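You operate a simulated robot arm through the tools that you are given. There is no shell and no other tool. Be economical: measure what you need, move in short steps, check, and stop when the job is done.

You run a simulated two-armed robot. Do the job below in one go: nothing can be reset, and whatever is moved stays where it is left.

JOB
Cover the trough with two green boards and strap them down.
Fine: the two from the short trestle's top; blue ring on its peg, ratchet till TAUT shows; the green pin stays in; leave the orange ring.

It is judged by the outcome, as a careful person would: the job done as asked, and still so three seconds after it is handed in. It fails if anything else is knocked over, pushed out of place, dropped, spilled or broken. A push-on lid holds only when it is set on centred and level and pressed home; a screw cap is set on level and turned clockwise until tight.

ROBOT AND FRAMES
Two 7-joint arms with three-finger grippers on one trunk, on a base that drives. Base frame: it is fixed to the floor where the robot stands at the start and does not move with it; the origin is under the middle of the robot, x ahead of it, y to its left, z up; the surface under the hand at the start is at about z = 0.76. Lengths are in m, angles in degrees, forces in N, time in s.
The left shoulder is at the start at [0.09, 0.126, 1.086], the right one opposite. With the tool pointing down near the work surface each hand reaches from about 0.38 to 0.86 m from the robot's upright axis, wherever it stands, measured 20 degrees to its own side. Places, roughly: blue ratchet [-1.4, 0.8, 0.8]; green board [0.5, 1.5, 0.25]; green pin [-1.75, 2.25, 1]; left half of the trough [-1.3, 0.6, 0.8]; right half of the trough [-1.3, 1.1, 0.8]. Payload 2.94 kg a hand.
Tool frame (each hand has its own): the origin (TCP) lies between the finger pads and is the grasp point; the fingertips stand 0.03 m ahead of it; z points along the fingers, y is the line along which they close. Largest opening 0.128 m; the body of the gripper starts 0.093 m behind the TCP.
Orientation is told as [roll, pitch, yaw] about the base's x, y, z axes, in that order, counted from this pose: with the fingers straight down and closing along the base's y, the tool's x points along the base's -x, its y along +y and its z along -z.

CONTROLS
- The arms move only by the tool jog_arm. It takes "left_plan", "right_plan" or both (then of equal length, played together; a hand with none holds still); each is a list of rows, each an object of numbers (a shift or turn left out is 0, a gripper value left out holds the last): "claw": the gripper command, from -1 (fully open) to 1 (shut), values between in proportion; "dx", "dy", "dz": the shift along the tool's x, y, z in cm; "rx", "ry", "rz": the turn, a rotation vector about the tool's x, y, z in degrees. In form: [{"claw": .., "dx": .., "dy": .., "dz": .., "rx": .., "ry": .., "rz": ..}, ...]. A call has 1 to 10 rows; each row shifts and turns the commanded pose from where the row before left it, along the tool's axes as they then stand. Rows are played at 5 a second. More than 0.05 m and 8.6 degrees between two rows, or a gripper value outside its range, and nothing of the call is played. Where a pose cannot be reached the arm comes as near as it can. A force on the tool above 50 N (or 10 N above the force at the start of the call, whichever is more), or a blocked arm, ends the call early, and 0.2 s more pass. Each finger halts on what it meets, pressing with about 35 N; the grip force reading is that of the motor and also rises with nothing between the fingers. The clock runs only during rows and for 0.2 s after the last one: add rows that do not move to give the fingers time. It gives the time, the measured TCP pose, the force on the tool (base axes), the opening and the grip force at its end, in the units of the frame above (readings bear some noise), with the torque about the TCP (base axes, N m) and any sound that the robot's microphone picked up, and new pictures: "views" is both (left out), scene, wrist or none (wrist: the cameras of the hands that moved).
- Cameras (640 x 400 px; columns grow to the right, rows downward): "scene" is now at [0.2222, 0.0067, 1.2359]; the picture's right is [0.08, -1.00, 0.00], its down [-0.67, -0.06, -0.74] and it looks along [0.74, 0.06, -0.67] (base axes); focal length 214 px, centre (320, 200). "left" rides on the left gripper at [0.069, 0.015, -0.12] in its tool frame; the picture's right is [-0.21, 0.98, 0.00], its down [-0.82, -0.18, -0.54] and it looks along [-0.53, -0.12, 0.84] (tool axes); focal length 251 px, centre (320, 200). "right" rides on the right gripper at [0.069, -0.015, -0.12] in its tool frame; the picture's right is [0.21, 0.98, 0.00], its down [-0.82, 0.18, -0.54] and it looks along [-0.53, 0.12, 0.84] (tool axes); focal length 251 px, centre (320, 200). There is no depth. A picture from a camera that has moved, and an enlarged one, comes with that camera's place and axes in the base frame and with its lens.
- move_column(by): slides the trunk up (or, below 0, down) by that many m; the arms and the scene camera ride with it, the base frame stays. It gives what a move gives, with no picture.
- drive_base(legs): drives the robot by 1 to 6 legs, each [ahead, left, turn to the left] in m, m and degrees, along the robot's own axes; the way and the turn of a leg run together, so that a leg with both is an arc; at most 1.5 m and 180 degrees a leg. The arms and the cameras ride along, it lands a little off, and it stops where it bumps. It gives what a move gives, and a new picture of the scene camera.
- turn_head(pan, tilt): turns the head with the scene camera to pan (to the left, within 80 degrees either way) and tilt (down, from -29 to 69), counted from straight ahead of the robot. It gives what a move gives, and a new picture of the scene camera.
- zoom(camera, box): a new picture of the part [left, top, right, bottom] of that camera's present view, enlarged. It takes no simulated time.
- sign_off(): hands the job in; it is judged then, once.

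Work in short steps. Places have to be worked out from the pictures, the camera data and where the tool is seen: move nearer, look again, correct. Check each grasp and each placing, and mend what went wrong. You have 120 turns and 260 pictures in all, those below and enlarged ones among them. Open the grippers and draw the arms clear of the work before you hand the job in, unless the task says otherwise; then end with one line.

The tools are called after ">>>" as name(argument=value, ...) on one line, values as JSON. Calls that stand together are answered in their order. jog_arm: Moves the arms, as the interface text tells. Its arguments: {"type":"object","properties":{"left_plan":{"type":"array","items":{"type":"object","properties":{"claw":{"type":"number"},"dx":{"type":"number"},"dy":{"type":"number"},"dz":{"type":"number"},"rx":{"type":"number"},"ry":{"type":"number"},"rz":{"type":"number"}}}},"right_plan":{"type":"array","items":{"type":"object","properties":{"claw":{"type":"number"},"dx":{"type":"number"},"dy":{"type":"number"},"dz":{"type":"number"},"rx":{"type":"number"},"ry":{"type":"number"},"rz":{"type":"number"}}}},"views":{"type":"string","enum":["both","scene","wrist","none"]}},"required":[]} The other tools are called the same way: move_column (by) slides the trunk up or down; drive_base (legs) drives the base; turn_head (pan, tilt) turns the head that bears the scene camera; zoom (camera, box) takes an enlarged picture of a part of a camera's view; sign_off () hands the job in.

At the start:

```text
time: 0.0
left_eef_pos: [0.478, 0.299, 1.0289]
left_tcp_rot: [0.0, 0.1, -0.1]
left_ft_force: [-0.7, -0.2, 0.3]
left_moment: [0.0, 0.04, -0.01]
left_opening: 0.128
left_gripper_force: 0.0
right_eef_pos: [0.4078, -0.0689, 1.1179]
right_tcp_rot: [-0.1, -0.1, 0.0]
right_ft_force: [0.4, 0.9, -0.1]
right_moment: [0.02, -0.04, -0.01]
right_opening: 0.1282
right_gripper_force: 0.0
trunk travel left (down, up): [-0.3, 0.247]
robot x, y, heading: [-0.001, -0.0016, -0.4]
head pan, tilt: [4.7, 42.2]
```

scene: 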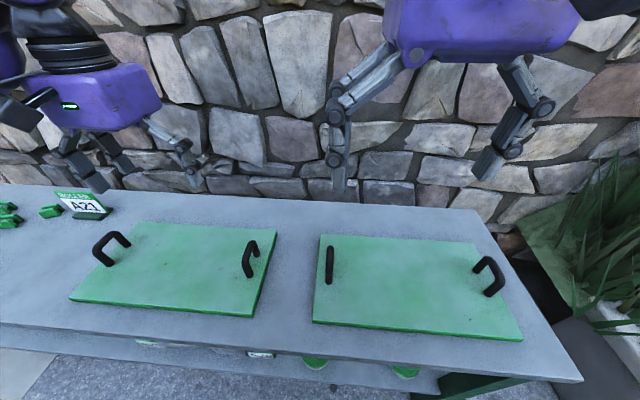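
right: 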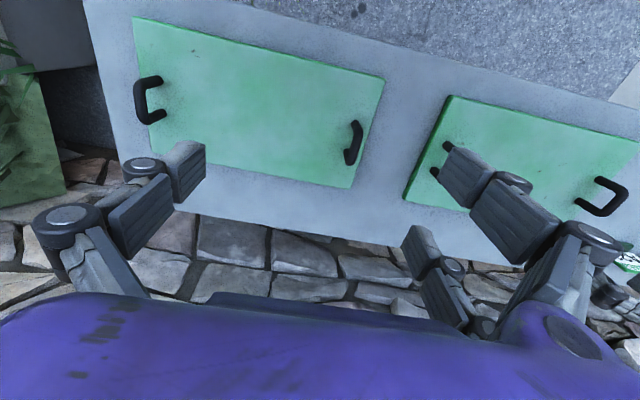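
left: 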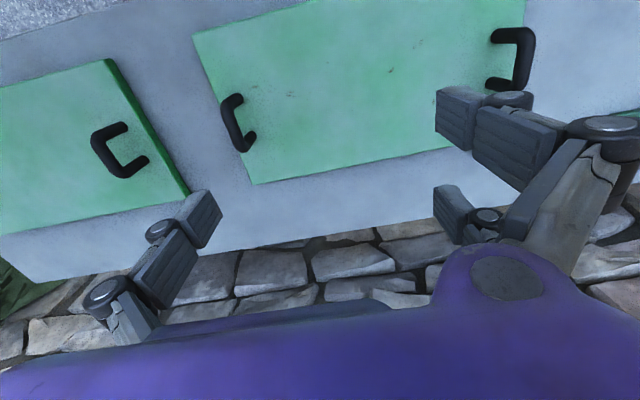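

The pictures show two green boards with handles on a bench ahead, but I don't yet know whether this is the short trestle. I look around with the head first.

>>> turn_head(pan=60, tilt=25)

>>> turn_head(pan=-60, tilt=25)

```text
time: 1.2
left_eef_pos: [0.4789, 0.2986, 1.0292]
left_tcp_rot: [0.1, 0.1, 0.0]
left_ft_force: [0.1, 0.5, -1.1]
left_moment: [-0.02, 0.0, 0.0]
left_opening: 0.1281
left_gripper_force: 0.1
right_eef_pos: [0.4069, -0.068, 1.1188]
right_tcp_rot: [0.0, -0.1, 0.1]
right_ft_force: [0.5, 0.2, -0.5]
right_moment: [0.0, 0.01, 0.02]
right_opening: 0.1279
right_gripper_force: 0.0
trunk travel left (down, up): [-0.3, 0.247]
robot x, y, heading: [0.0009, 0.0018, 0.2]
head pan, tilt: [60.0, 25.0]
camera scene: at [0.1851, 0.0795, 1.2623], right [0.87, -0.5, 0.0], down [-0.21, -0.37, -0.91], along [0.45, 0.78, -0.42], focal length 214 px, centre (320, 200)
```

scene: 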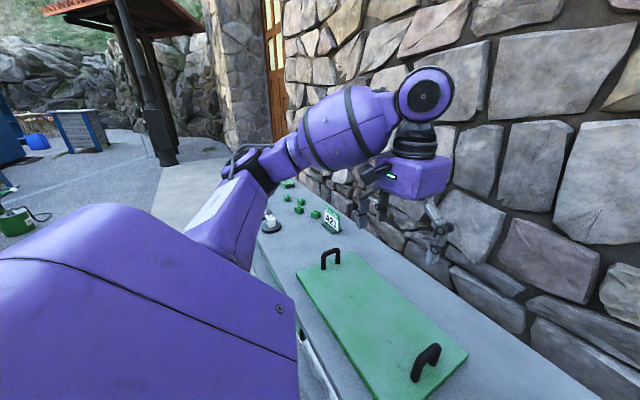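

```text
time: 3.2
left_eef_pos: [0.4783, 0.2974, 1.0288]
left_tcp_rot: [0.0, -0.1, 0.0]
left_ft_force: [-0.2, -0.6, -0.2]
left_moment: [-0.02, -0.02, 0.05]
left_opening: 0.1281
left_gripper_force: 0.1
right_eef_pos: [0.4077, -0.0688, 1.118]
right_tcp_rot: [0.1, -0.1, 0.0]
right_ft_force: [0.2, 0.5, 0.3]
right_moment: [-0.04, 0.0, 0.01]
right_opening: 0.1281
right_gripper_force: 0.0
trunk travel left (down, up): [-0.3, 0.247]
robot x, y, heading: [-0.0017, 0.0017, -0.2]
head pan, tilt: [-60.0, 25.0]
camera scene: at [0.1851, -0.08, 1.2624], right [-0.87, -0.5, 0.0], down [-0.21, 0.37, -0.91], along [0.45, -0.78, -0.42], focal length 214 px, centre (320, 200)
```

scene: 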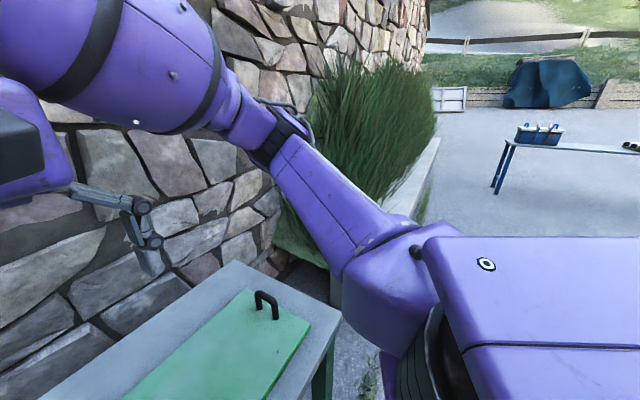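

The bench in front carries two boards and a tag "A21". I read the tag, then back off and turn to see the rest of the yard.

>>> turn_head(pan=45, tilt=40)

>>> drive_base(legs=[[-0.45, 0, 0]])

>>> turn_head(pan=0, tilt=35)

```text
time: 5.1
left_eef_pos: [0.4773, 0.2983, 1.0285]
left_tcp_rot: [0.0, -0.1, -0.1]
left_ft_force: [-0.9, 0.2, 0.5]
left_moment: [0.02, -0.01, 0.01]
left_opening: 0.1281
left_gripper_force: 0.1
right_eef_pos: [0.4059, -0.0678, 1.1192]
right_tcp_rot: [0.0, -0.2, 0.0]
right_ft_force: [0.1, 0.3, -0.9]
right_moment: [0.01, 0.01, 0.02]
right_opening: 0.128
right_gripper_force: 0.2
trunk travel left (down, up): [-0.3, 0.247]
robot x, y, heading: [0.0001, -0.0021, 0.0]
head pan, tilt: [45.0, 40.0]
camera scene: at [0.2173, 0.0388, 1.2452], right [0.45, -0.9, 0.0], down [-0.53, -0.26, -0.81], along [0.72, 0.36, -0.59], focal length 214 px, centre (320, 200)
```

scene: 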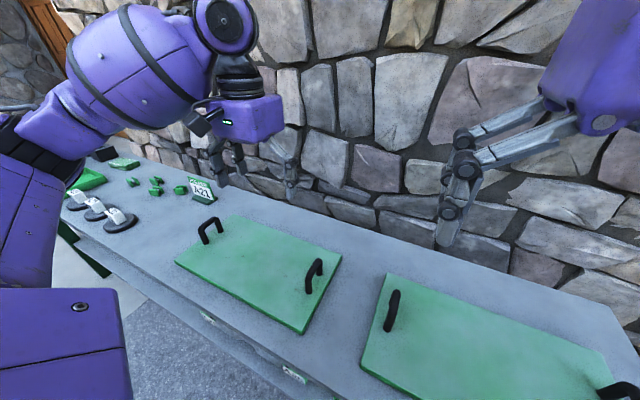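

```text
time: 7.8
left_eef_pos: [0.0305, 0.2984, 1.0301]
left_tcp_rot: [0.0, -0.1, 0.0]
left_ft_force: [-0.1, -0.1, 0.6]
left_moment: [-0.03, -0.02, -0.01]
left_opening: 0.1281
left_gripper_force: 0.1
right_eef_pos: [-0.0418, -0.0691, 1.1182]
right_tcp_rot: [0.0, 0.0, -0.1]
right_ft_force: [0.7, -1.0, 0.0]
right_moment: [0.01, 0.02, 0.02]
right_opening: 0.1279
right_gripper_force: 0.1
trunk travel left (down, up): [-0.3, 0.247]
robot x, y, heading: [-0.4469, -0.0027, -0.0]
head pan, tilt: [45.0, 40.0]
camera scene: at [-0.2305, 0.0389, 1.2454], right [0.45, -0.9, 0.0], down [-0.52, -0.26, -0.81], along [0.73, 0.36, -0.59], focal length 214 px, centre (320, 200)
```

scene: 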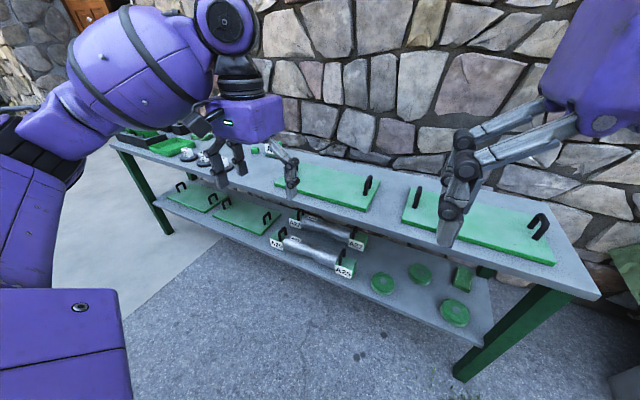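

```text
time: 8.9
left_eef_pos: [0.03, 0.2982, 1.0289]
left_tcp_rot: [0.0, 0.0, -0.1]
left_ft_force: [-0.5, -0.5, 0.4]
left_moment: [0.03, -0.01, 0.0]
left_opening: 0.128
left_gripper_force: 0.2
right_eef_pos: [-0.0408, -0.0687, 1.1172]
right_tcp_rot: [0.0, -0.2, -0.1]
right_ft_force: [1.1, 0.3, 0.1]
right_moment: [0.01, 0.0, -0.01]
right_opening: 0.1279
right_gripper_force: 0.1
trunk travel left (down, up): [-0.3, 0.247]
robot x, y, heading: [-0.4478, 0.0008, -0.5]
head pan, tilt: [0.0, 35.0]
camera scene: at [-0.2207, -0.0001, 1.2466], right [0.0, -1.0, 0.0], down [-0.57, 0.0, -0.82], along [0.82, 0.0, -0.57], focal length 214 px, centre (320, 200)
```

scene: 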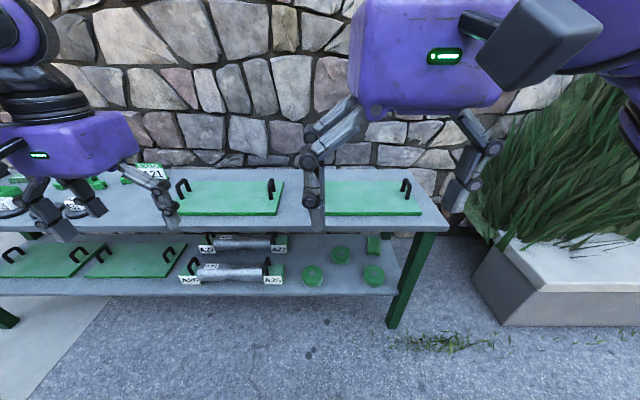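

This long bench has two boards on top and more on the lower shelf. I turn in place (arm radius about 0.6 m) to see whether there is another, shorter trestle.

>>> drive_base(legs=[[0, 0, 90]])

>>> turn_head(pan=60, tilt=25)

>>> drive_base(legs=[[0, 0, 90]])

>>> turn_head(pan=0, tilt=25)

>>> turn_head(pan=-45, tilt=30)

```text
time: 13.1
left_eef_pos: [-0.7515, 0.4751, 1.029]
left_tcp_rot: [0.0, 0.0, 90.6]
left_ft_force: [-0.2, 0.1, 0.0]
left_moment: [0.0, -0.04, 0.01]
left_opening: 0.1278
left_gripper_force: 0.0
right_eef_pos: [-0.3845, 0.4087, 1.1187]
right_tcp_rot: [0.0, -0.1, 90.7]
right_ft_force: [0.2, 0.0, -0.2]
right_moment: [0.01, 0.02, -0.01]
right_opening: 0.1281
right_gripper_force: 0.0
trunk travel left (down, up): [-0.3, 0.247]
robot x, y, heading: [-0.45, 0.002, 90.5]
head pan, tilt: [0.0, 35.0]
camera scene: at [-0.447, 0.2241, 1.2466], right [1.0, 0.01, 0.0], down [0.01, -0.57, -0.82], along [-0.01, 0.82, -0.57], focal length 214 px, centre (320, 200)
```

scene: 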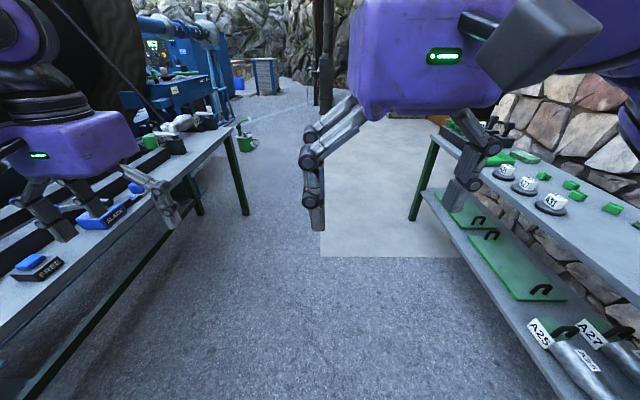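

```text
time: 14.4
left_eef_pos: [-0.751, 0.4755, 1.0283]
left_tcp_rot: [-0.1, -0.1, 90.6]
left_ft_force: [0.2, 0.9, 0.0]
left_moment: [0.01, -0.01, 0.0]
left_opening: 0.1282
left_gripper_force: 0.0
right_eef_pos: [-0.383, 0.4075, 1.118]
right_tcp_rot: [-0.1, 0.0, 90.5]
right_ft_force: [0.6, 0.5, 0.2]
right_moment: [0.07, -0.02, 0.06]
right_opening: 0.1278
right_gripper_force: 0.0
trunk travel left (down, up): [-0.3, 0.247]
robot x, y, heading: [-0.4504, -0.0024, 90.5]
head pan, tilt: [60.0, 25.0]
camera scene: at [-0.5262, 0.1813, 1.2624], right [0.49, 0.87, 0.0], down [0.37, -0.21, -0.91], along [-0.79, 0.45, -0.42], focal length 214 px, centre (320, 200)
```

scene: 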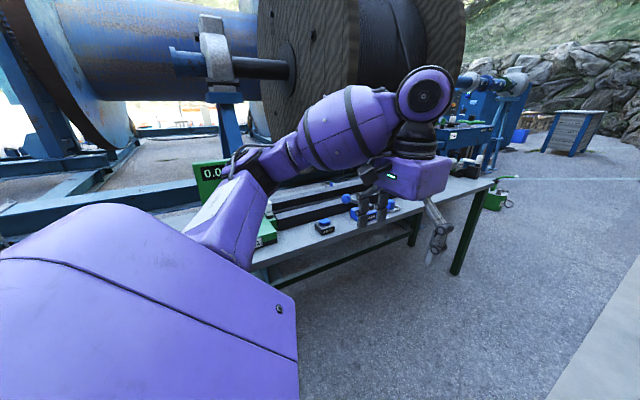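

```text
time: 18.7
left_eef_pos: [-0.9197, -0.3056, 1.0282]
left_tcp_rot: [0.0, 0.0, -179.1]
left_ft_force: [-0.3, -0.8, 0.2]
left_moment: [-0.03, 0.01, 0.0]
left_opening: 0.1281
left_gripper_force: 0.0
right_eef_pos: [-0.8554, 0.0621, 1.1183]
right_tcp_rot: [-0.1, -0.1, -179.0]
right_ft_force: [0.2, -0.7, -0.1]
right_moment: [0.04, 0.02, -0.01]
right_opening: 0.1279
right_gripper_force: 0.1
trunk travel left (down, up): [-0.3, 0.247]
robot x, y, heading: [-0.4457, -0.0, -179.1]
head pan, tilt: [60.0, 25.0]
camera scene: at [-0.6251, -0.0828, 1.2624], right [-0.87, 0.48, 0.0], down [0.2, 0.37, -0.91], along [-0.44, -0.79, -0.42], focal length 214 px, centre (320, 200)
```

scene: 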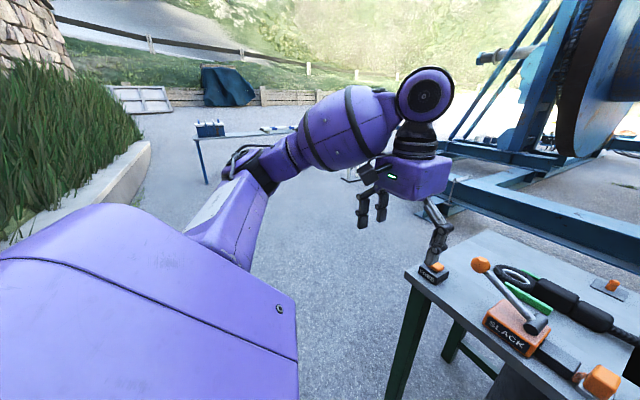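

```text
time: 20.0
left_eef_pos: [-0.9197, -0.3053, 1.029]
left_tcp_rot: [0.0, 0.0, -178.9]
left_ft_force: [0.3, -0.3, 0.2]
left_moment: [-0.03, -0.01, -0.01]
left_opening: 0.128
left_gripper_force: 0.0
right_eef_pos: [-0.8557, 0.061, 1.1188]
right_tcp_rot: [0.0, 0.1, -178.9]
right_ft_force: [0.0, 0.8, 0.3]
right_moment: [0.0, -0.02, 0.01]
right_opening: 0.128
right_gripper_force: 0.2
trunk travel left (down, up): [-0.3, 0.247]
robot x, y, heading: [-0.4452, -0.0007, -178.6]
head pan, tilt: [0.0, 25.0]
camera scene: at [-0.6726, -0.0039, 1.2624], right [-0.02, 1.0, 0.0], down [0.42, 0.01, -0.91], along [-0.91, -0.02, -0.42], focal length 214 px, centre (320, 200)
```

scene: 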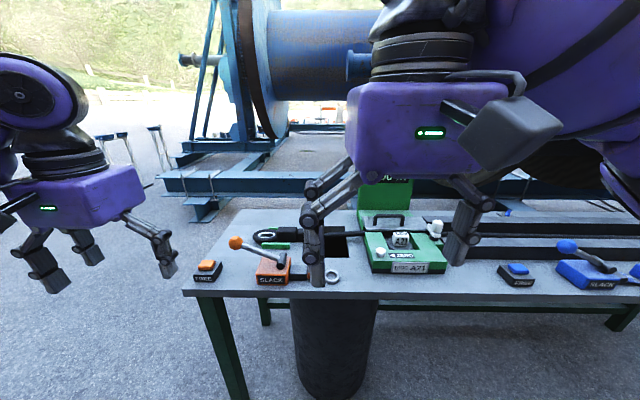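

```text
time: 21.1
left_eef_pos: [-0.9198, -0.3059, 1.0282]
left_tcp_rot: [0.0, 0.1, -179.0]
left_ft_force: [-0.9, 0.6, -0.3]
left_moment: [0.0, -0.03, 0.01]
left_opening: 0.128
left_gripper_force: 0.1
right_eef_pos: [-0.856, 0.0623, 1.1186]
right_tcp_rot: [0.0, 0.0, -179.0]
right_ft_force: [0.4, 0.8, 0.3]
right_moment: [-0.02, 0.03, -0.03]
right_opening: 0.1281
right_gripper_force: 0.0
trunk travel left (down, up): [-0.3, 0.247]
robot x, y, heading: [-0.4505, -0.0013, -179.0]
head pan, tilt: [-45.0, 30.0]
camera scene: at [-0.6456, 0.0606, 1.2544], right [0.69, 0.72, 0.0], down [0.36, -0.35, -0.87], along [-0.62, 0.6, -0.5], focal length 214 px, centre (320, 200)
```

scene: 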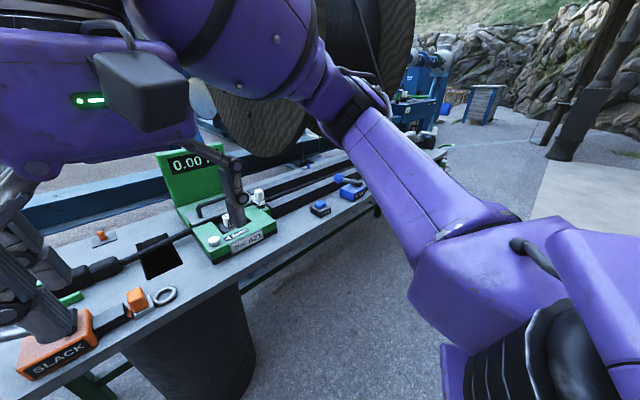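

The other trestle (with ratchets, ring, trough) is at x≈-1.3. I move along it toward the trough to see the strap gear and estimate each trestle's length.

>>> drive_base(legs=[[0.0, -0.85, -1]])

>>> turn_head(pan=0, tilt=40)

>>> turn_head(pan=-50, tilt=30)

>>> turn_head(pan=30, tilt=35)

```text
time: 29.0
left_eef_pos: [-0.9322, 0.5634, 1.0293]
left_tcp_rot: [-0.1, 0.0, 179.7]
left_ft_force: [-0.7, 0.2, 0.1]
left_moment: [0.0, 0.04, 0.02]
left_opening: 0.1281
left_gripper_force: 0.0
right_eef_pos: [-0.8598, 0.9291, 1.1182]
right_tcp_rot: [-0.1, -0.1, 179.6]
right_ft_force: [-0.8, 0.5, -0.2]
right_moment: [0.01, 0.04, -0.04]
right_opening: 0.1281
right_gripper_force: 0.0
trunk travel left (down, up): [-0.3, 0.247]
robot x, y, heading: [-0.4515, 0.8607, 179.6]
head pan, tilt: [-45.0, 30.0]
camera scene: at [-0.6488, 0.9234, 1.2544], right [0.71, 0.7, 0.0], down [0.35, -0.36, -0.87], along [-0.61, 0.62, -0.5], focal length 214 px, centre (320, 200)
```

scene: 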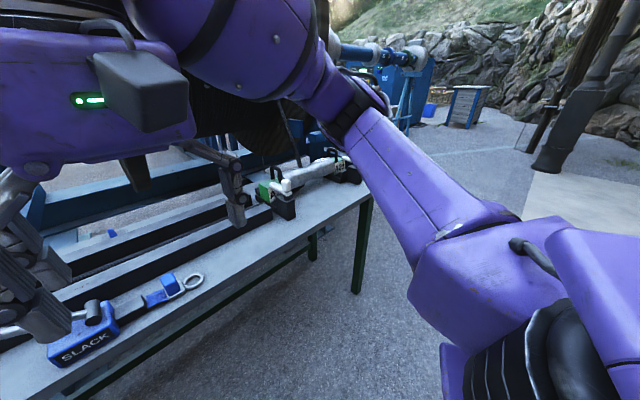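

```text
time: 30.1
left_eef_pos: [-0.9331, 0.5635, 1.0278]
left_tcp_rot: [0.0, 0.0, 179.6]
left_ft_force: [0.4, 0.2, 0.7]
left_moment: [0.0, -0.02, -0.02]
left_opening: 0.128
left_gripper_force: 0.0
right_eef_pos: [-0.8591, 0.9301, 1.1173]
right_tcp_rot: [0.0, -0.1, 179.7]
right_ft_force: [-0.2, 0.1, -1.1]
right_moment: [-0.02, 0.0, 0.01]
right_opening: 0.1279
right_gripper_force: 0.1
trunk travel left (down, up): [-0.3, 0.247]
robot x, y, heading: [-0.4541, 0.8562, 179.5]
head pan, tilt: [0.0, 40.0]
camera scene: at [-0.6703, 0.8597, 1.2391], right [0.01, 1.0, 0.0], down [0.64, 0.0, -0.77], along [-0.77, 0.01, -0.64], focal length 214 px, centre (320, 200)
```

scene: 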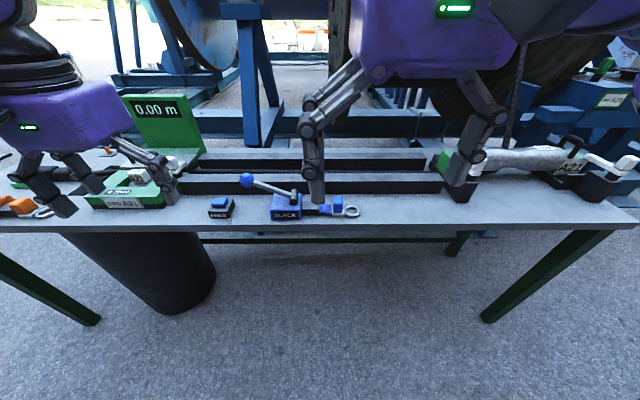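

```text
time: 31.3
left_eef_pos: [-0.9329, 0.5635, 1.028]
left_tcp_rot: [-0.1, -0.1, 179.5]
left_ft_force: [0.2, 0.6, 0.8]
left_moment: [-0.01, 0.01, 0.0]
left_opening: 0.1282
left_gripper_force: 0.0
right_eef_pos: [-0.8588, 0.9295, 1.1171]
right_tcp_rot: [0.0, -0.1, 179.6]
right_ft_force: [0.5, -0.6, 0.7]
right_moment: [-0.03, 0.02, 0.01]
right_opening: 0.1282
right_gripper_force: 0.0
trunk travel left (down, up): [-0.3, 0.247]
robot x, y, heading: [-0.4507, 0.8577, 179.7]
head pan, tilt: [-50.0, 30.0]
camera scene: at [-0.643, 0.9286, 1.2544], right [0.77, 0.64, 0.0], down [0.32, -0.38, -0.87], along [-0.55, 0.67, -0.5], focal length 214 px, centre (320, 200)
```

scene: 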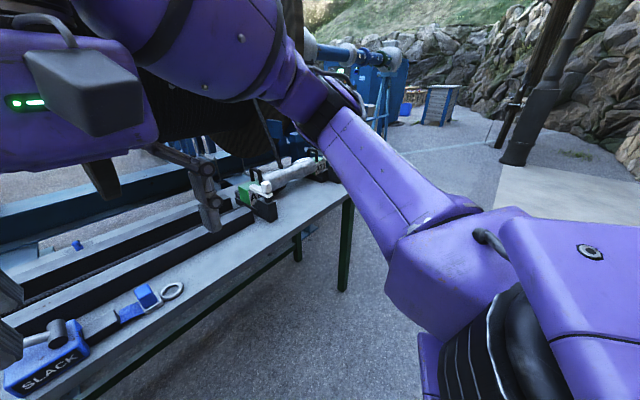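

```text
time: 32.8
left_eef_pos: [-0.9318, 0.5637, 1.0282]
left_tcp_rot: [0.0, 0.0, 179.6]
left_ft_force: [-1.5, 0.6, 1.1]
left_moment: [-0.01, -0.02, 0.0]
left_opening: 0.128
left_gripper_force: 0.1
right_eef_pos: [-0.8587, 0.9301, 1.1179]
right_tcp_rot: [0.0, 0.0, 179.7]
right_ft_force: [0.1, 0.7, 0.2]
right_moment: [-0.01, -0.01, 0.02]
right_opening: 0.1281
right_gripper_force: 0.1
trunk travel left (down, up): [-0.3, 0.247]
robot x, y, heading: [-0.4477, 0.8625, 179.4]
head pan, tilt: [30.0, 35.0]
camera scene: at [-0.664, 0.8188, 1.2478], right [-0.46, 0.89, 0.0], down [0.5, 0.26, -0.83], along [-0.74, -0.38, -0.56], focal length 214 px, centre (320, 200)
```

scene: 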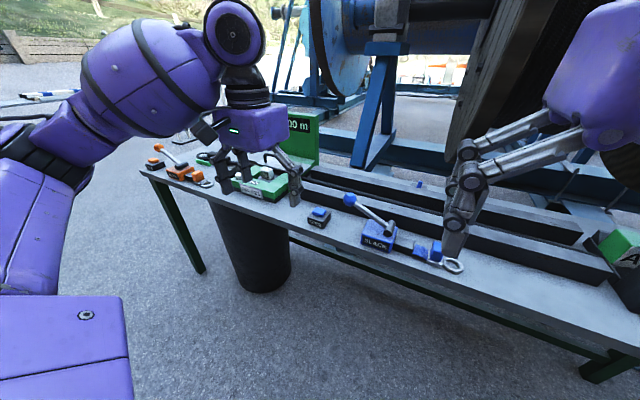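

I've found the trough: two black rails between the counter unit and the winder. The two trestles look similar in length, so I check for other trestles before deciding which is the "short" one.

>>> turn_head(pan=75, tilt=15)

>>> zoom(camera="scene", box=[0, 0, 320, 200])

>>> turn_head(pan=-70, tilt=15)

```text
time: 34.0
left_eef_pos: [-0.9314, 0.5632, 1.0287]
left_tcp_rot: [-0.1, 0.0, 179.6]
left_ft_force: [-0.3, 0.4, 0.0]
left_moment: [0.02, -0.01, -0.03]
left_opening: 0.1279
left_gripper_force: 0.0
right_eef_pos: [-0.8597, 0.9293, 1.1172]
right_tcp_rot: [0.0, 0.0, 179.6]
right_ft_force: [-0.1, 0.0, -1.0]
right_moment: [0.01, -0.01, -0.01]
right_opening: 0.1277
right_gripper_force: 0.0
trunk travel left (down, up): [-0.3, 0.247]
robot x, y, heading: [-0.4535, 0.8568, 179.7]
head pan, tilt: [75.0, 15.0]
camera scene: at [-0.6101, 0.769, 1.2786], right [-0.96, 0.27, 0.0], down [0.07, 0.25, -0.97], along [-0.26, -0.93, -0.26], focal length 214 px, centre (320, 200)
```

scene: 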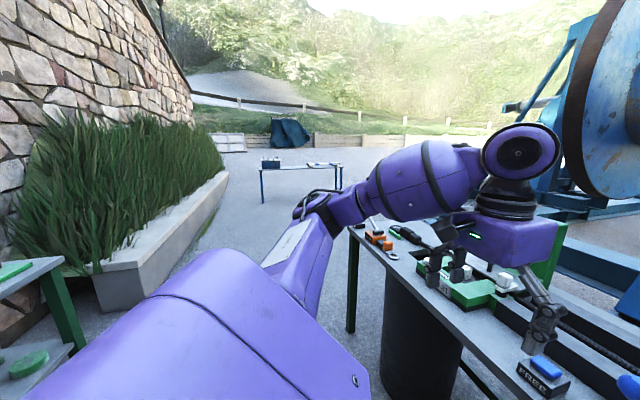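

```text
2.00 times, centred on (160, 100) of scene
camera zoom: at [-0.6101, 0.769, 1.2786], right [-0.96, 0.27, 0.0], down [0.07, 0.25, -0.97], along [-0.26, -0.93, -0.26], focal length 429 px, centre (640, 400)
```

zoom: 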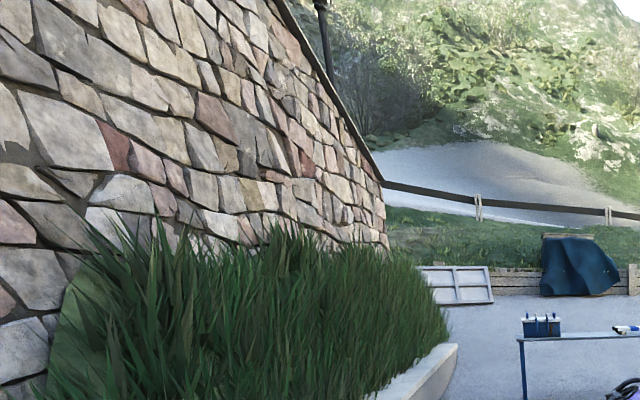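

```text
time: 36.2
left_eef_pos: [-0.9327, 0.5629, 1.0279]
left_tcp_rot: [0.0, 0.0, 179.7]
left_ft_force: [0.3, -0.7, 0.1]
left_moment: [-0.02, -0.03, 0.0]
left_opening: 0.1282
left_gripper_force: 0.0
right_eef_pos: [-0.8591, 0.9291, 1.118]
right_tcp_rot: [0.0, -0.1, 179.7]
right_ft_force: [0.5, 0.5, -0.1]
right_moment: [-0.04, 0.01, 0.01]
right_opening: 0.1281
right_gripper_force: 0.1
trunk travel left (down, up): [-0.3, 0.247]
robot x, y, heading: [-0.451, 0.8583, 179.5]
head pan, tilt: [-70.0, 15.0]
camera scene: at [-0.6167, 0.947, 1.2786], right [0.94, 0.34, 0.0], down [0.09, -0.24, -0.97], along [-0.33, 0.91, -0.26], focal length 214 px, centre (320, 200)
```

scene: 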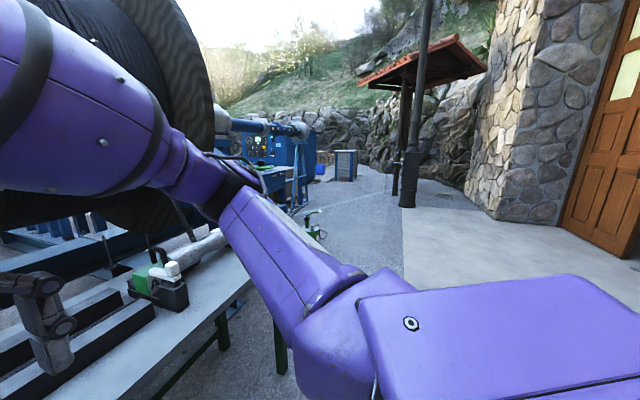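

No boards on the distant blue table; the bench by the wall (≈2.1 m) is shorter than the trough's trestle (≈2.25 m), so the two boards on its top are the ones meant (each ≈0.40×0.22 m). I raise the trunk and take closer looks at the trough, strap and peg.

>>> move_column(by=0.2)

>>> drive_base(legs=[[0.1, 0, 0]])

>>> turn_head(pan=0, tilt=45)

>>> zoom(camera="scene", box=[160, 120, 480, 320])

>>> zoom(camera="left", box=[0, 0, 640, 400])

>>> zoom(camera="right", box=[0, 0, 640, 400])

```text
time: 38.4
left_eef_pos: [-0.9324, 0.5636, 1.228]
left_tcp_rot: [0.0, 0.1, 179.6]
left_ft_force: [-0.2, 0.4, 0.1]
left_moment: [0.0, -0.01, 0.0]
left_opening: 0.128
left_gripper_force: 0.0
right_eef_pos: [-0.8606, 0.929, 1.3162]
right_tcp_rot: [0.0, 0.2, 179.6]
right_ft_force: [0.3, 0.1, 0.4]
right_moment: [0.0, -0.03, 0.0]
right_opening: 0.1279
right_gripper_force: 0.0
trunk travel left (down, up): [-0.5, 0.047]
robot x, y, heading: [-0.4507, 0.8608, 179.5]
head pan, tilt: [-70.0, 15.0]
```

```text
time: 39.5
left_eef_pos: [-1.0285, 0.565, 1.2301]
left_tcp_rot: [0.0, -0.1, 179.5]
left_ft_force: [-0.9, -0.2, 1.1]
left_moment: [0.01, 0.03, -0.03]
left_opening: 0.128
left_gripper_force: 0.1
right_eef_pos: [-0.9551, 0.9308, 1.3187]
right_tcp_rot: [-0.1, 0.0, 179.5]
right_ft_force: [0.3, -0.2, 0.1]
right_moment: [0.01, -0.03, -0.05]
right_opening: 0.1281
right_gripper_force: 0.1
trunk travel left (down, up): [-0.5, 0.047]
robot x, y, heading: [-0.5482, 0.8567, 179.5]
head pan, tilt: [-70.0, 15.0]
camera scene: at [-0.6335, 0.9473, 1.4938], right [0.94, 0.33, 0.0], down [0.09, -0.24, -0.97], along [-0.32, 0.91, -0.26], focal length 214 px, centre (320, 200)
```

scene: 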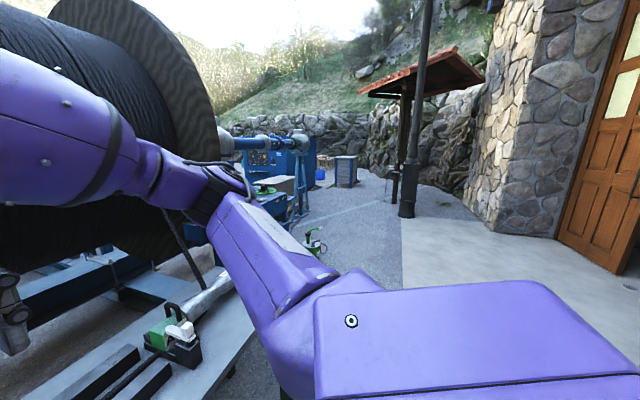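

```text
time: 41.0
left_eef_pos: [-1.0307, 0.5651, 1.2292]
left_tcp_rot: [0.0, 0.1, 179.5]
left_ft_force: [-0.9, -0.2, 0.2]
left_moment: [0.01, -0.03, 0.03]
left_opening: 0.128
left_gripper_force: 0.1
right_eef_pos: [-0.9561, 0.9299, 1.3188]
right_tcp_rot: [0.0, -0.1, 179.5]
right_ft_force: [0.3, -0.6, 0.1]
right_moment: [0.0, -0.02, -0.01]
right_opening: 0.1281
right_gripper_force: 0.0
trunk travel left (down, up): [-0.5, 0.047]
robot x, y, heading: [-0.5502, 0.8584, 179.3]
head pan, tilt: [0.0, 45.0]
camera scene: at [-0.6847, 0.86, 1.4469], right [0.01, 1.0, 0.0], down [0.71, -0.01, -0.71], along [-0.71, 0.01, -0.71], focal length 214 px, centre (320, 200)
```

scene: 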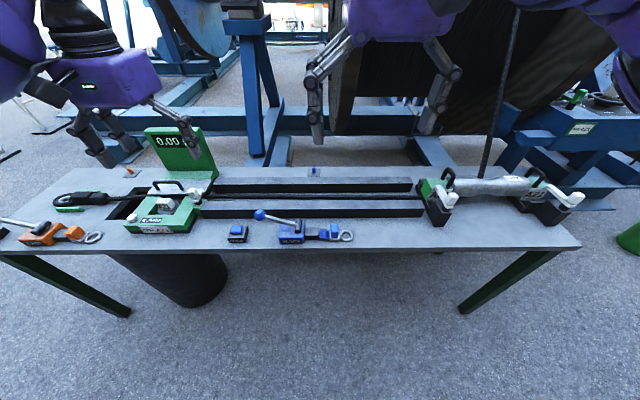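

```text
2.00 times, centred on (320, 220) of scene
camera zoom: at [-0.6847, 0.86, 1.4469], right [0.01, 1.0, 0.0], down [0.71, -0.01, -0.71], along [-0.71, 0.01, -0.71], focal length 429 px, centre (320, 160)
```

zoom: 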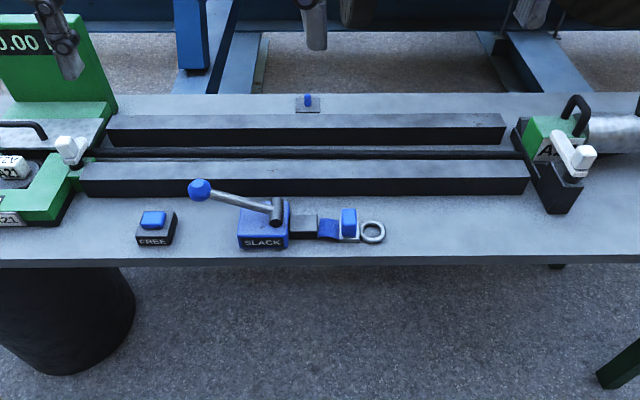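

```text
1.00 times, centred on (320, 200) of left (not enlarged: the box is as wide or as high as the picture)
camera zoom: at [-0.9602, 0.5497, 1.3489], right [-0.22, -0.97, 0.0], down [-0.82, 0.19, 0.54], along [-0.53, 0.12, -0.84], focal length 251 px, centre (320, 200)
```

zoom: 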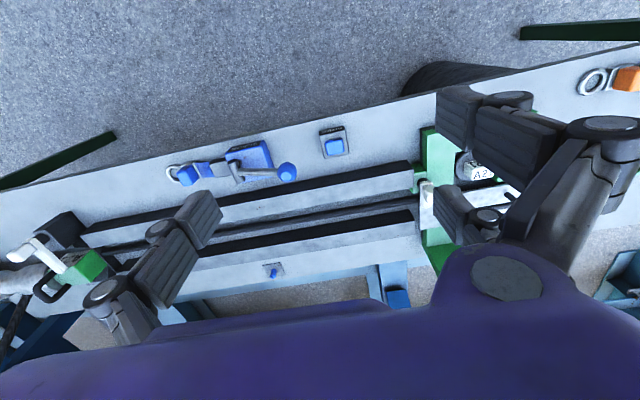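

```text
1.00 times, centred on (320, 200) of right (not enlarged: the box is as wide or as high as the picture)
camera zoom: at [-0.8871, 0.9461, 1.4381], right [0.21, -0.98, 0.0], down [-0.82, -0.17, 0.54], along [-0.53, -0.11, -0.84], focal length 251 px, centre (320, 200)
```

zoom: 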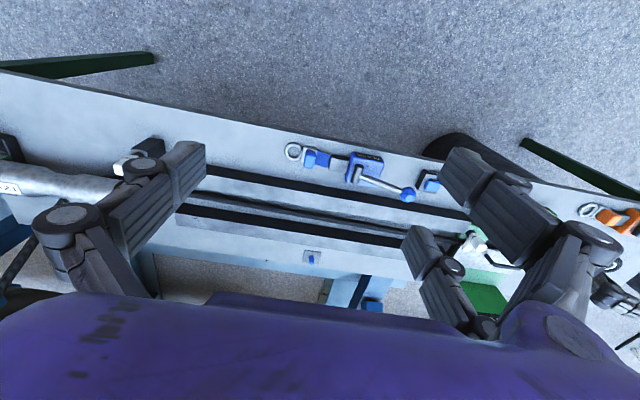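

The trough is clear: two walls, x≈-1.27…-1.49, y≈0.37…1.30, top z≈0.80; the blue peg is behind it (≈[-1.57, 0.84]), the blue ratchet in front (≈[-1.16, 0.76]). Now I go back to the short trestle, lined up on the left board.

>>> drive_base(legs=[[-0.15, 0, 0], [0, 0, -180], [0, -0.5, 0.5]])

>>> drive_base(legs=[[0.35, 0, 0]])

>>> turn_head(pan=0, tilt=60)

>>> zoom(camera="left", box=[0, 0, 640, 400])

>>> zoom(camera="right", box=[0, 0, 640, 400])

```text
time: 54.3
left_eef_pos: [0.0684, 0.637, 1.2289]
left_tcp_rot: [0.0, -0.1, -2.5]
left_ft_force: [0.2, -0.3, 0.6]
left_moment: [0.0, 0.01, 0.0]
left_opening: 0.128
left_gripper_force: 0.1
right_eef_pos: [-0.0195, 0.2733, 1.3185]
right_tcp_rot: [-0.1, -0.2, -2.5]
right_ft_force: [-0.3, 0.0, 0.0]
right_moment: [-0.03, 0.03, -0.01]
right_opening: 0.1281
right_gripper_force: 0.1
trunk travel left (down, up): [-0.5, 0.047]
robot x, y, heading: [-0.4214, 0.3606, -2.4]
head pan, tilt: [0.0, 45.0]
camera scene: at [-0.2827, 0.3528, 1.4468], right [-0.04, -1.0, 0.0], down [-0.71, 0.03, -0.71], along [0.71, -0.03, -0.71], focal length 214 px, centre (320, 200)
```

scene: 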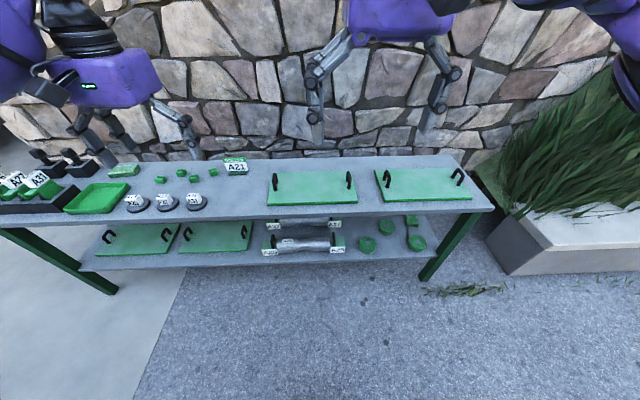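

```text
time: 56.5
left_eef_pos: [0.4112, 0.6196, 1.2292]
left_tcp_rot: [-0.1, -0.1, -2.6]
left_ft_force: [-0.7, 1.1, 0.6]
left_moment: [0.0, -0.04, -0.03]
left_opening: 0.1279
left_gripper_force: 0.1
right_eef_pos: [0.3233, 0.2557, 1.3193]
right_tcp_rot: [0.0, -0.2, -2.6]
right_ft_force: [-0.4, 0.1, -0.4]
right_moment: [0.02, -0.01, -0.03]
right_opening: 0.1279
right_gripper_force: 0.1
trunk travel left (down, up): [-0.5, 0.047]
robot x, y, heading: [-0.079, 0.344, -2.7]
head pan, tilt: [0.0, 45.0]
camera scene: at [0.0606, 0.337, 1.447], right [-0.05, -1.0, 0.0], down [-0.71, 0.03, -0.71], along [0.71, -0.03, -0.71], focal length 214 px, centre (320, 200)
```

scene: 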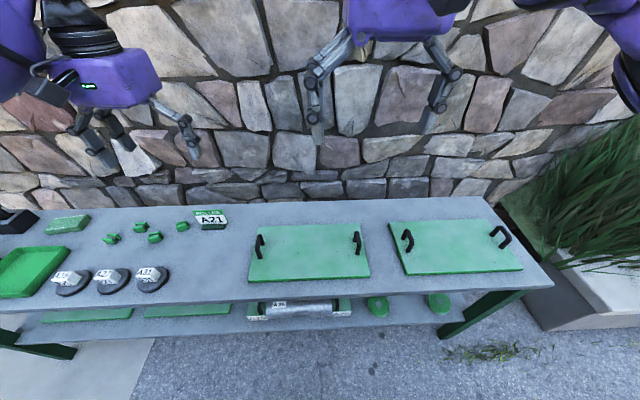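

```text
time: 57.3
left_eef_pos: [0.4115, 0.6209, 1.229]
left_tcp_rot: [0.1, 0.0, -2.6]
left_ft_force: [0.6, 0.3, -0.2]
left_moment: [-0.02, 0.02, 0.01]
left_opening: 0.1278
left_gripper_force: 0.0
right_eef_pos: [0.3252, 0.2562, 1.3171]
right_tcp_rot: [0.0, 0.0, -2.6]
right_ft_force: [-0.2, -0.3, 0.0]
right_moment: [0.01, 0.02, -0.03]
right_opening: 0.1282
right_gripper_force: 0.1
trunk travel left (down, up): [-0.5, 0.047]
robot x, y, heading: [-0.0794, 0.3462, -2.6]
head pan, tilt: [0.0, 60.0]
camera scene: at [0.0473, 0.3377, 1.4273], right [-0.05, -1.0, 0.0], down [-0.86, 0.04, -0.5], along [0.5, -0.02, -0.87], focal length 214 px, centre (320, 200)
```

scene: 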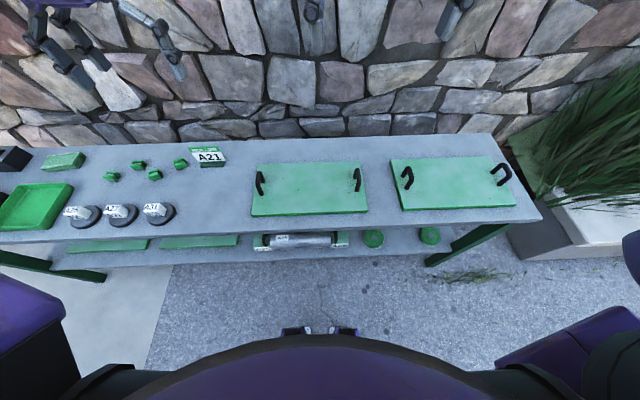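

```text
1.00 times, centred on (320, 200) of left (not enlarged: the box is as wide or as high as the picture)
camera zoom: at [0.345, 0.6392, 1.3488], right [0.26, 0.97, 0.0], down [0.81, -0.22, 0.54], along [0.52, -0.14, -0.84], focal length 251 px, centre (320, 200)
```

zoom: 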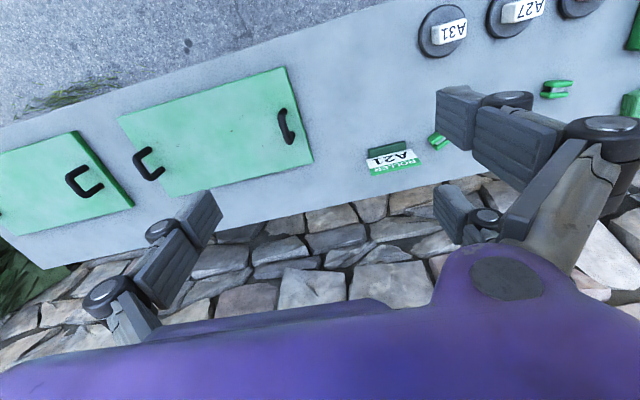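

```text
1.00 times, centred on (320, 200) of right (not enlarged: the box is as wide or as high as the picture)
camera zoom: at [0.2549, 0.2448, 1.438], right [-0.17, 0.99, 0.0], down [0.83, 0.14, 0.54], along [0.53, 0.09, -0.84], focal length 251 px, centre (320, 200)
```

zoom: 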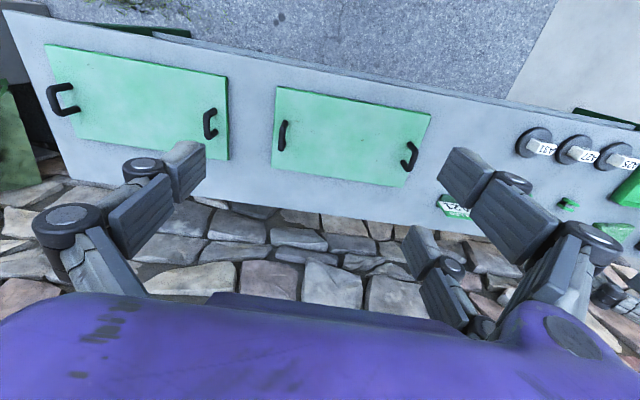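

Measured again: left board ≈ x 0.37–0.585, y 0.16–0.56, handles near (0.473, 0.526) and (0.468, 0.192), bars along x. I square up the robot to that board and lower the trunk.

>>> drive_base(legs=[[0.06, 0.015, 2.6]])

>>> move_column(by=-0.15)

```text
time: 58.3
left_eef_pos: [0.4557, 0.6542, 1.231]
left_tcp_rot: [0.1, -0.2, -0.1]
left_ft_force: [-0.1, -0.4, 0.7]
left_moment: [-0.02, -0.01, -0.03]
left_opening: 0.1281
left_gripper_force: 0.1
right_eef_pos: [0.3846, 0.286, 1.32]
right_tcp_rot: [0.0, -0.3, 0.0]
right_ft_force: [-0.2, -0.2, 0.8]
right_moment: [0.0, -0.02, -0.02]
right_opening: 0.1282
right_gripper_force: 0.1
trunk travel left (down, up): [-0.5, 0.047]
robot x, y, heading: [-0.0185, 0.3535, -0.2]
head pan, tilt: [0.0, 60.0]
camera scene: at [0.1038, 0.3557, 1.4278], right [0.0, -1.0, 0.0], down [-0.87, 0.0, -0.5], along [0.5, 0.0, -0.87], focal length 214 px, centre (320, 200)
```

scene: 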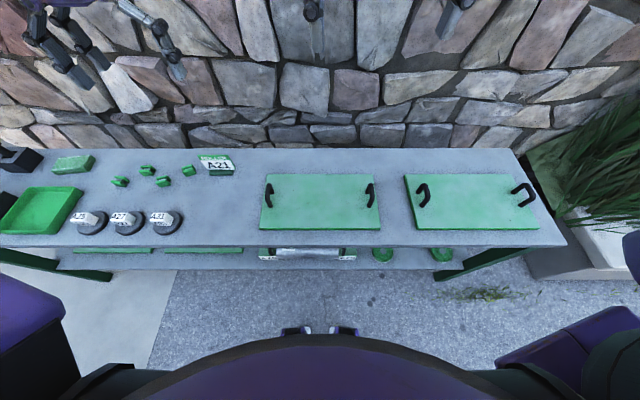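

```text
time: 60.0
left_eef_pos: [0.4575, 0.6558, 1.0802]
left_tcp_rot: [0.0, -0.1, 0.0]
left_ft_force: [-0.6, -0.5, -0.4]
left_moment: [-0.01, 0.03, 0.0]
left_opening: 0.1277
left_gripper_force: 0.1
right_eef_pos: [0.3875, 0.2872, 1.1687]
right_tcp_rot: [0.1, -0.1, 0.0]
right_ft_force: [0.6, -0.3, -0.4]
right_moment: [-0.01, -0.01, 0.03]
right_opening: 0.1281
right_gripper_force: 0.2
trunk travel left (down, up): [-0.35, 0.197]
robot x, y, heading: [-0.0219, 0.3577, -0.2]
head pan, tilt: [0.0, 60.0]
```

I bring both open hands above the handles at z≈0.92.

>>> jog_arm(left_plan=[{"claw": -1, "dx": -0.2, "dy": -1.6, "dz": 2}, {"dx": -0.2, "dy": -1.6, "dz": 2}, {"dx": -0.2, "dy": -1.6, "dz": 2}, {"dx": -0.2, "dy": -1.6, "dz": 2}, {"dx": -0.2, "dy": -1.6, "dz": 2}, {"dx": -0.2, "dy": -1.6, "dz": 2}, {"dx": -0.2, "dy": -1.6, "dz": 2}, {"dx": -0.1, "dy": -1.6, "dz": 2}], right_plan=[{"claw": -1, "dx": -1.0, "dy": -1.2, "dz": 3.1}, {"dx": -1.0, "dy": -1.2, "dz": 3.1}, {"dx": -1.0, "dy": -1.2, "dz": 3.1}, {"dx": -1.0, "dy": -1.2, "dz": 3.1}, {"dx": -1.0, "dy": -1.2, "dz": 3.1}, {"dx": -1.0, "dy": -1.2, "dz": 3.1}, {"dx": -1.0, "dy": -1.2, "dz": 3.1}, {"dx": -1.0, "dy": -1.2, "dz": 3.1}])

```text
time: 61.8
left_eef_pos: [0.4727, 0.5266, 0.9182]
left_tcp_rot: [0.1, 0.0, 0.0]
left_ft_force: [0.0, -1.0, 0.6]
left_moment: [0.03, 0.01, -0.01]
left_opening: 0.128
left_gripper_force: 0.1
right_eef_pos: [0.467, 0.1912, 0.9204]
right_tcp_rot: [-0.1, -0.1, -0.1]
right_ft_force: [-0.2, 0.0, 0.8]
right_moment: [-0.02, -0.02, 0.0]
right_opening: 0.1278
right_gripper_force: 0.0
trunk travel left (down, up): [-0.35, 0.197]
robot x, y, heading: [-0.0182, 0.3572, 0.2]
head pan, tilt: [0.0, 60.0]
camera scene: at [0.1747, 0.3557, 1.261], right [0.0, -1.0, 0.0], down [-0.87, 0.0, -0.5], along [0.5, 0.0, -0.87], focal length 214 px, centre (320, 200)
camera right: at [0.3979, 0.1764, 1.0399], right [-0.21, 0.98, 0.0], down [0.82, 0.18, 0.54], along [0.53, 0.12, -0.84], focal length 251 px, centre (320, 200)
camera left: at [0.4051, 0.5422, 1.0381], right [0.21, 0.98, 0.0], down [0.82, -0.18, 0.54], along [0.53, -0.12, -0.84], focal length 251 px, centre (320, 200)
```

scene: 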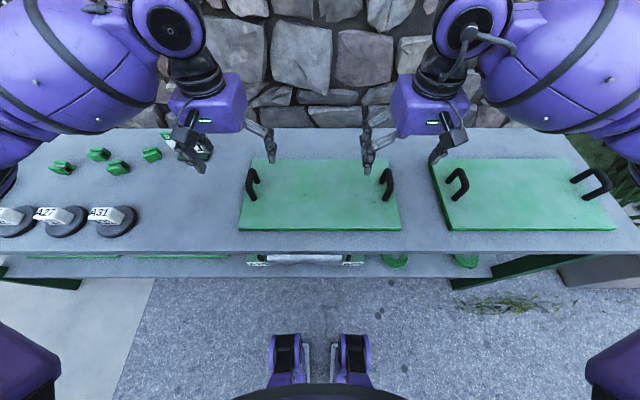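
right: 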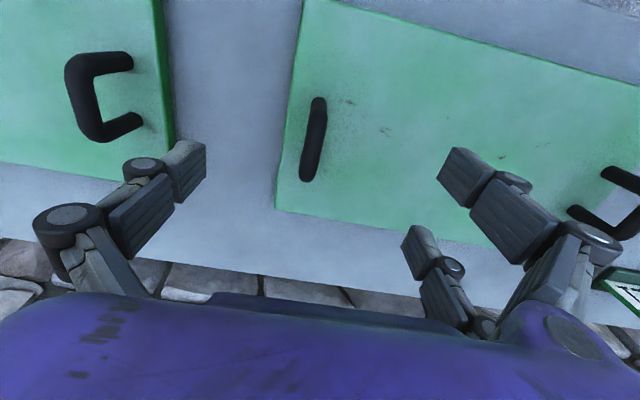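
left: 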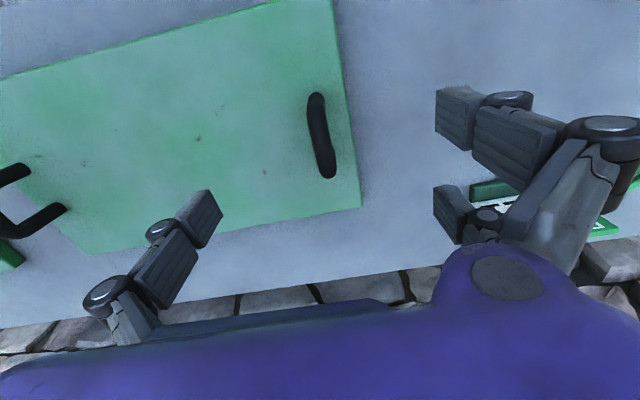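

Wrist views put the handle bars at (0.478, 0.526) and (0.477, 0.189), z≈0.815, between the fingers. I descend to TCP z≈0.822.

>>> jog_arm(left_plan=[{"dx": -0.3, "dz": 3}, {"dx": -0.2, "dz": 3}, {"dz": 2}, {"dz": 1.6}], right_plan=[{"dx": -0.5, "dy": -0.1, "dz": 3}, {"dx": -0.4, "dy": -0.1, "dz": 3}, {"dz": 2}, {"dz": 1.8}])

```text
time: 62.8
left_eef_pos: [0.4788, 0.5278, 0.8226]
left_tcp_rot: [-0.1, -0.1, 0.1]
left_ft_force: [0.8, -0.2, -0.4]
left_moment: [-0.01, 0.01, 0.0]
left_opening: 0.128
left_gripper_force: 0.0
right_eef_pos: [0.4787, 0.189, 0.821]
right_tcp_rot: [0.0, -0.1, 0.0]
right_ft_force: [0.6, -0.3, 0.3]
right_moment: [0.0, 0.01, 0.0]
right_opening: 0.1279
right_gripper_force: 0.0
trunk travel left (down, up): [-0.35, 0.197]
robot x, y, heading: [-0.0202, 0.3508, 0.1]
head pan, tilt: [0.0, 60.0]
camera scene: at [0.1744, 0.3565, 1.2611], right [0.0, -1.0, 0.0], down [-0.87, 0.0, -0.5], along [0.5, 0.0, -0.87], focal length 214 px, centre (320, 200)
camera right: at [0.408, 0.1748, 0.9419], right [-0.22, 0.98, 0.0], down [0.82, 0.18, 0.54], along [0.53, 0.12, -0.84], focal length 251 px, centre (320, 200)
camera left: at [0.4106, 0.5432, 0.9427], right [0.21, 0.98, 0.0], down [0.82, -0.18, 0.54], along [0.53, -0.12, -0.84], focal length 251 px, centre (320, 200)
```

scene: 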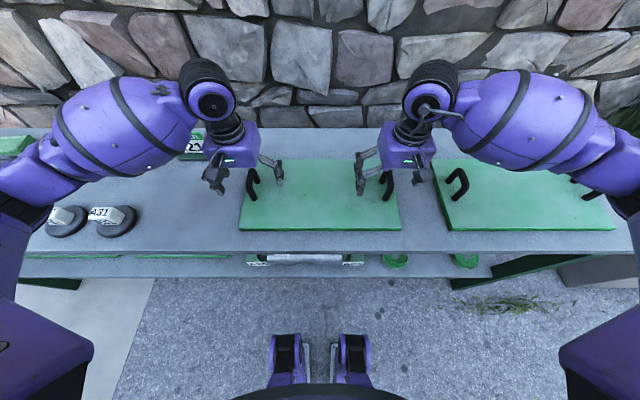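
right: 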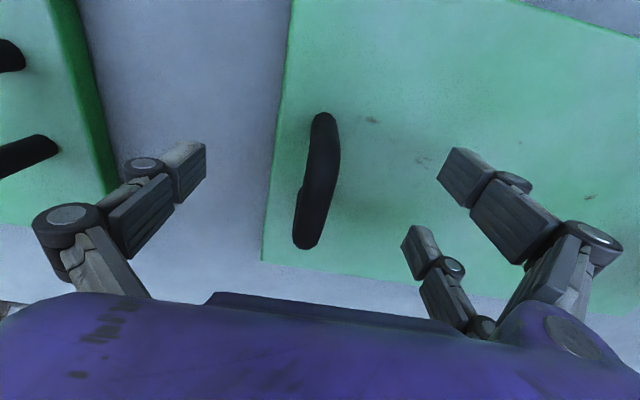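
left: 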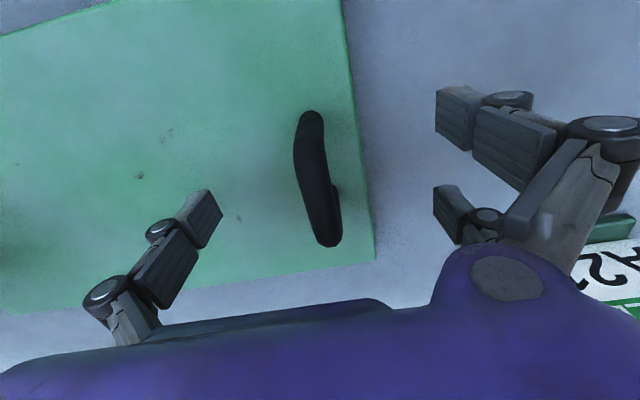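

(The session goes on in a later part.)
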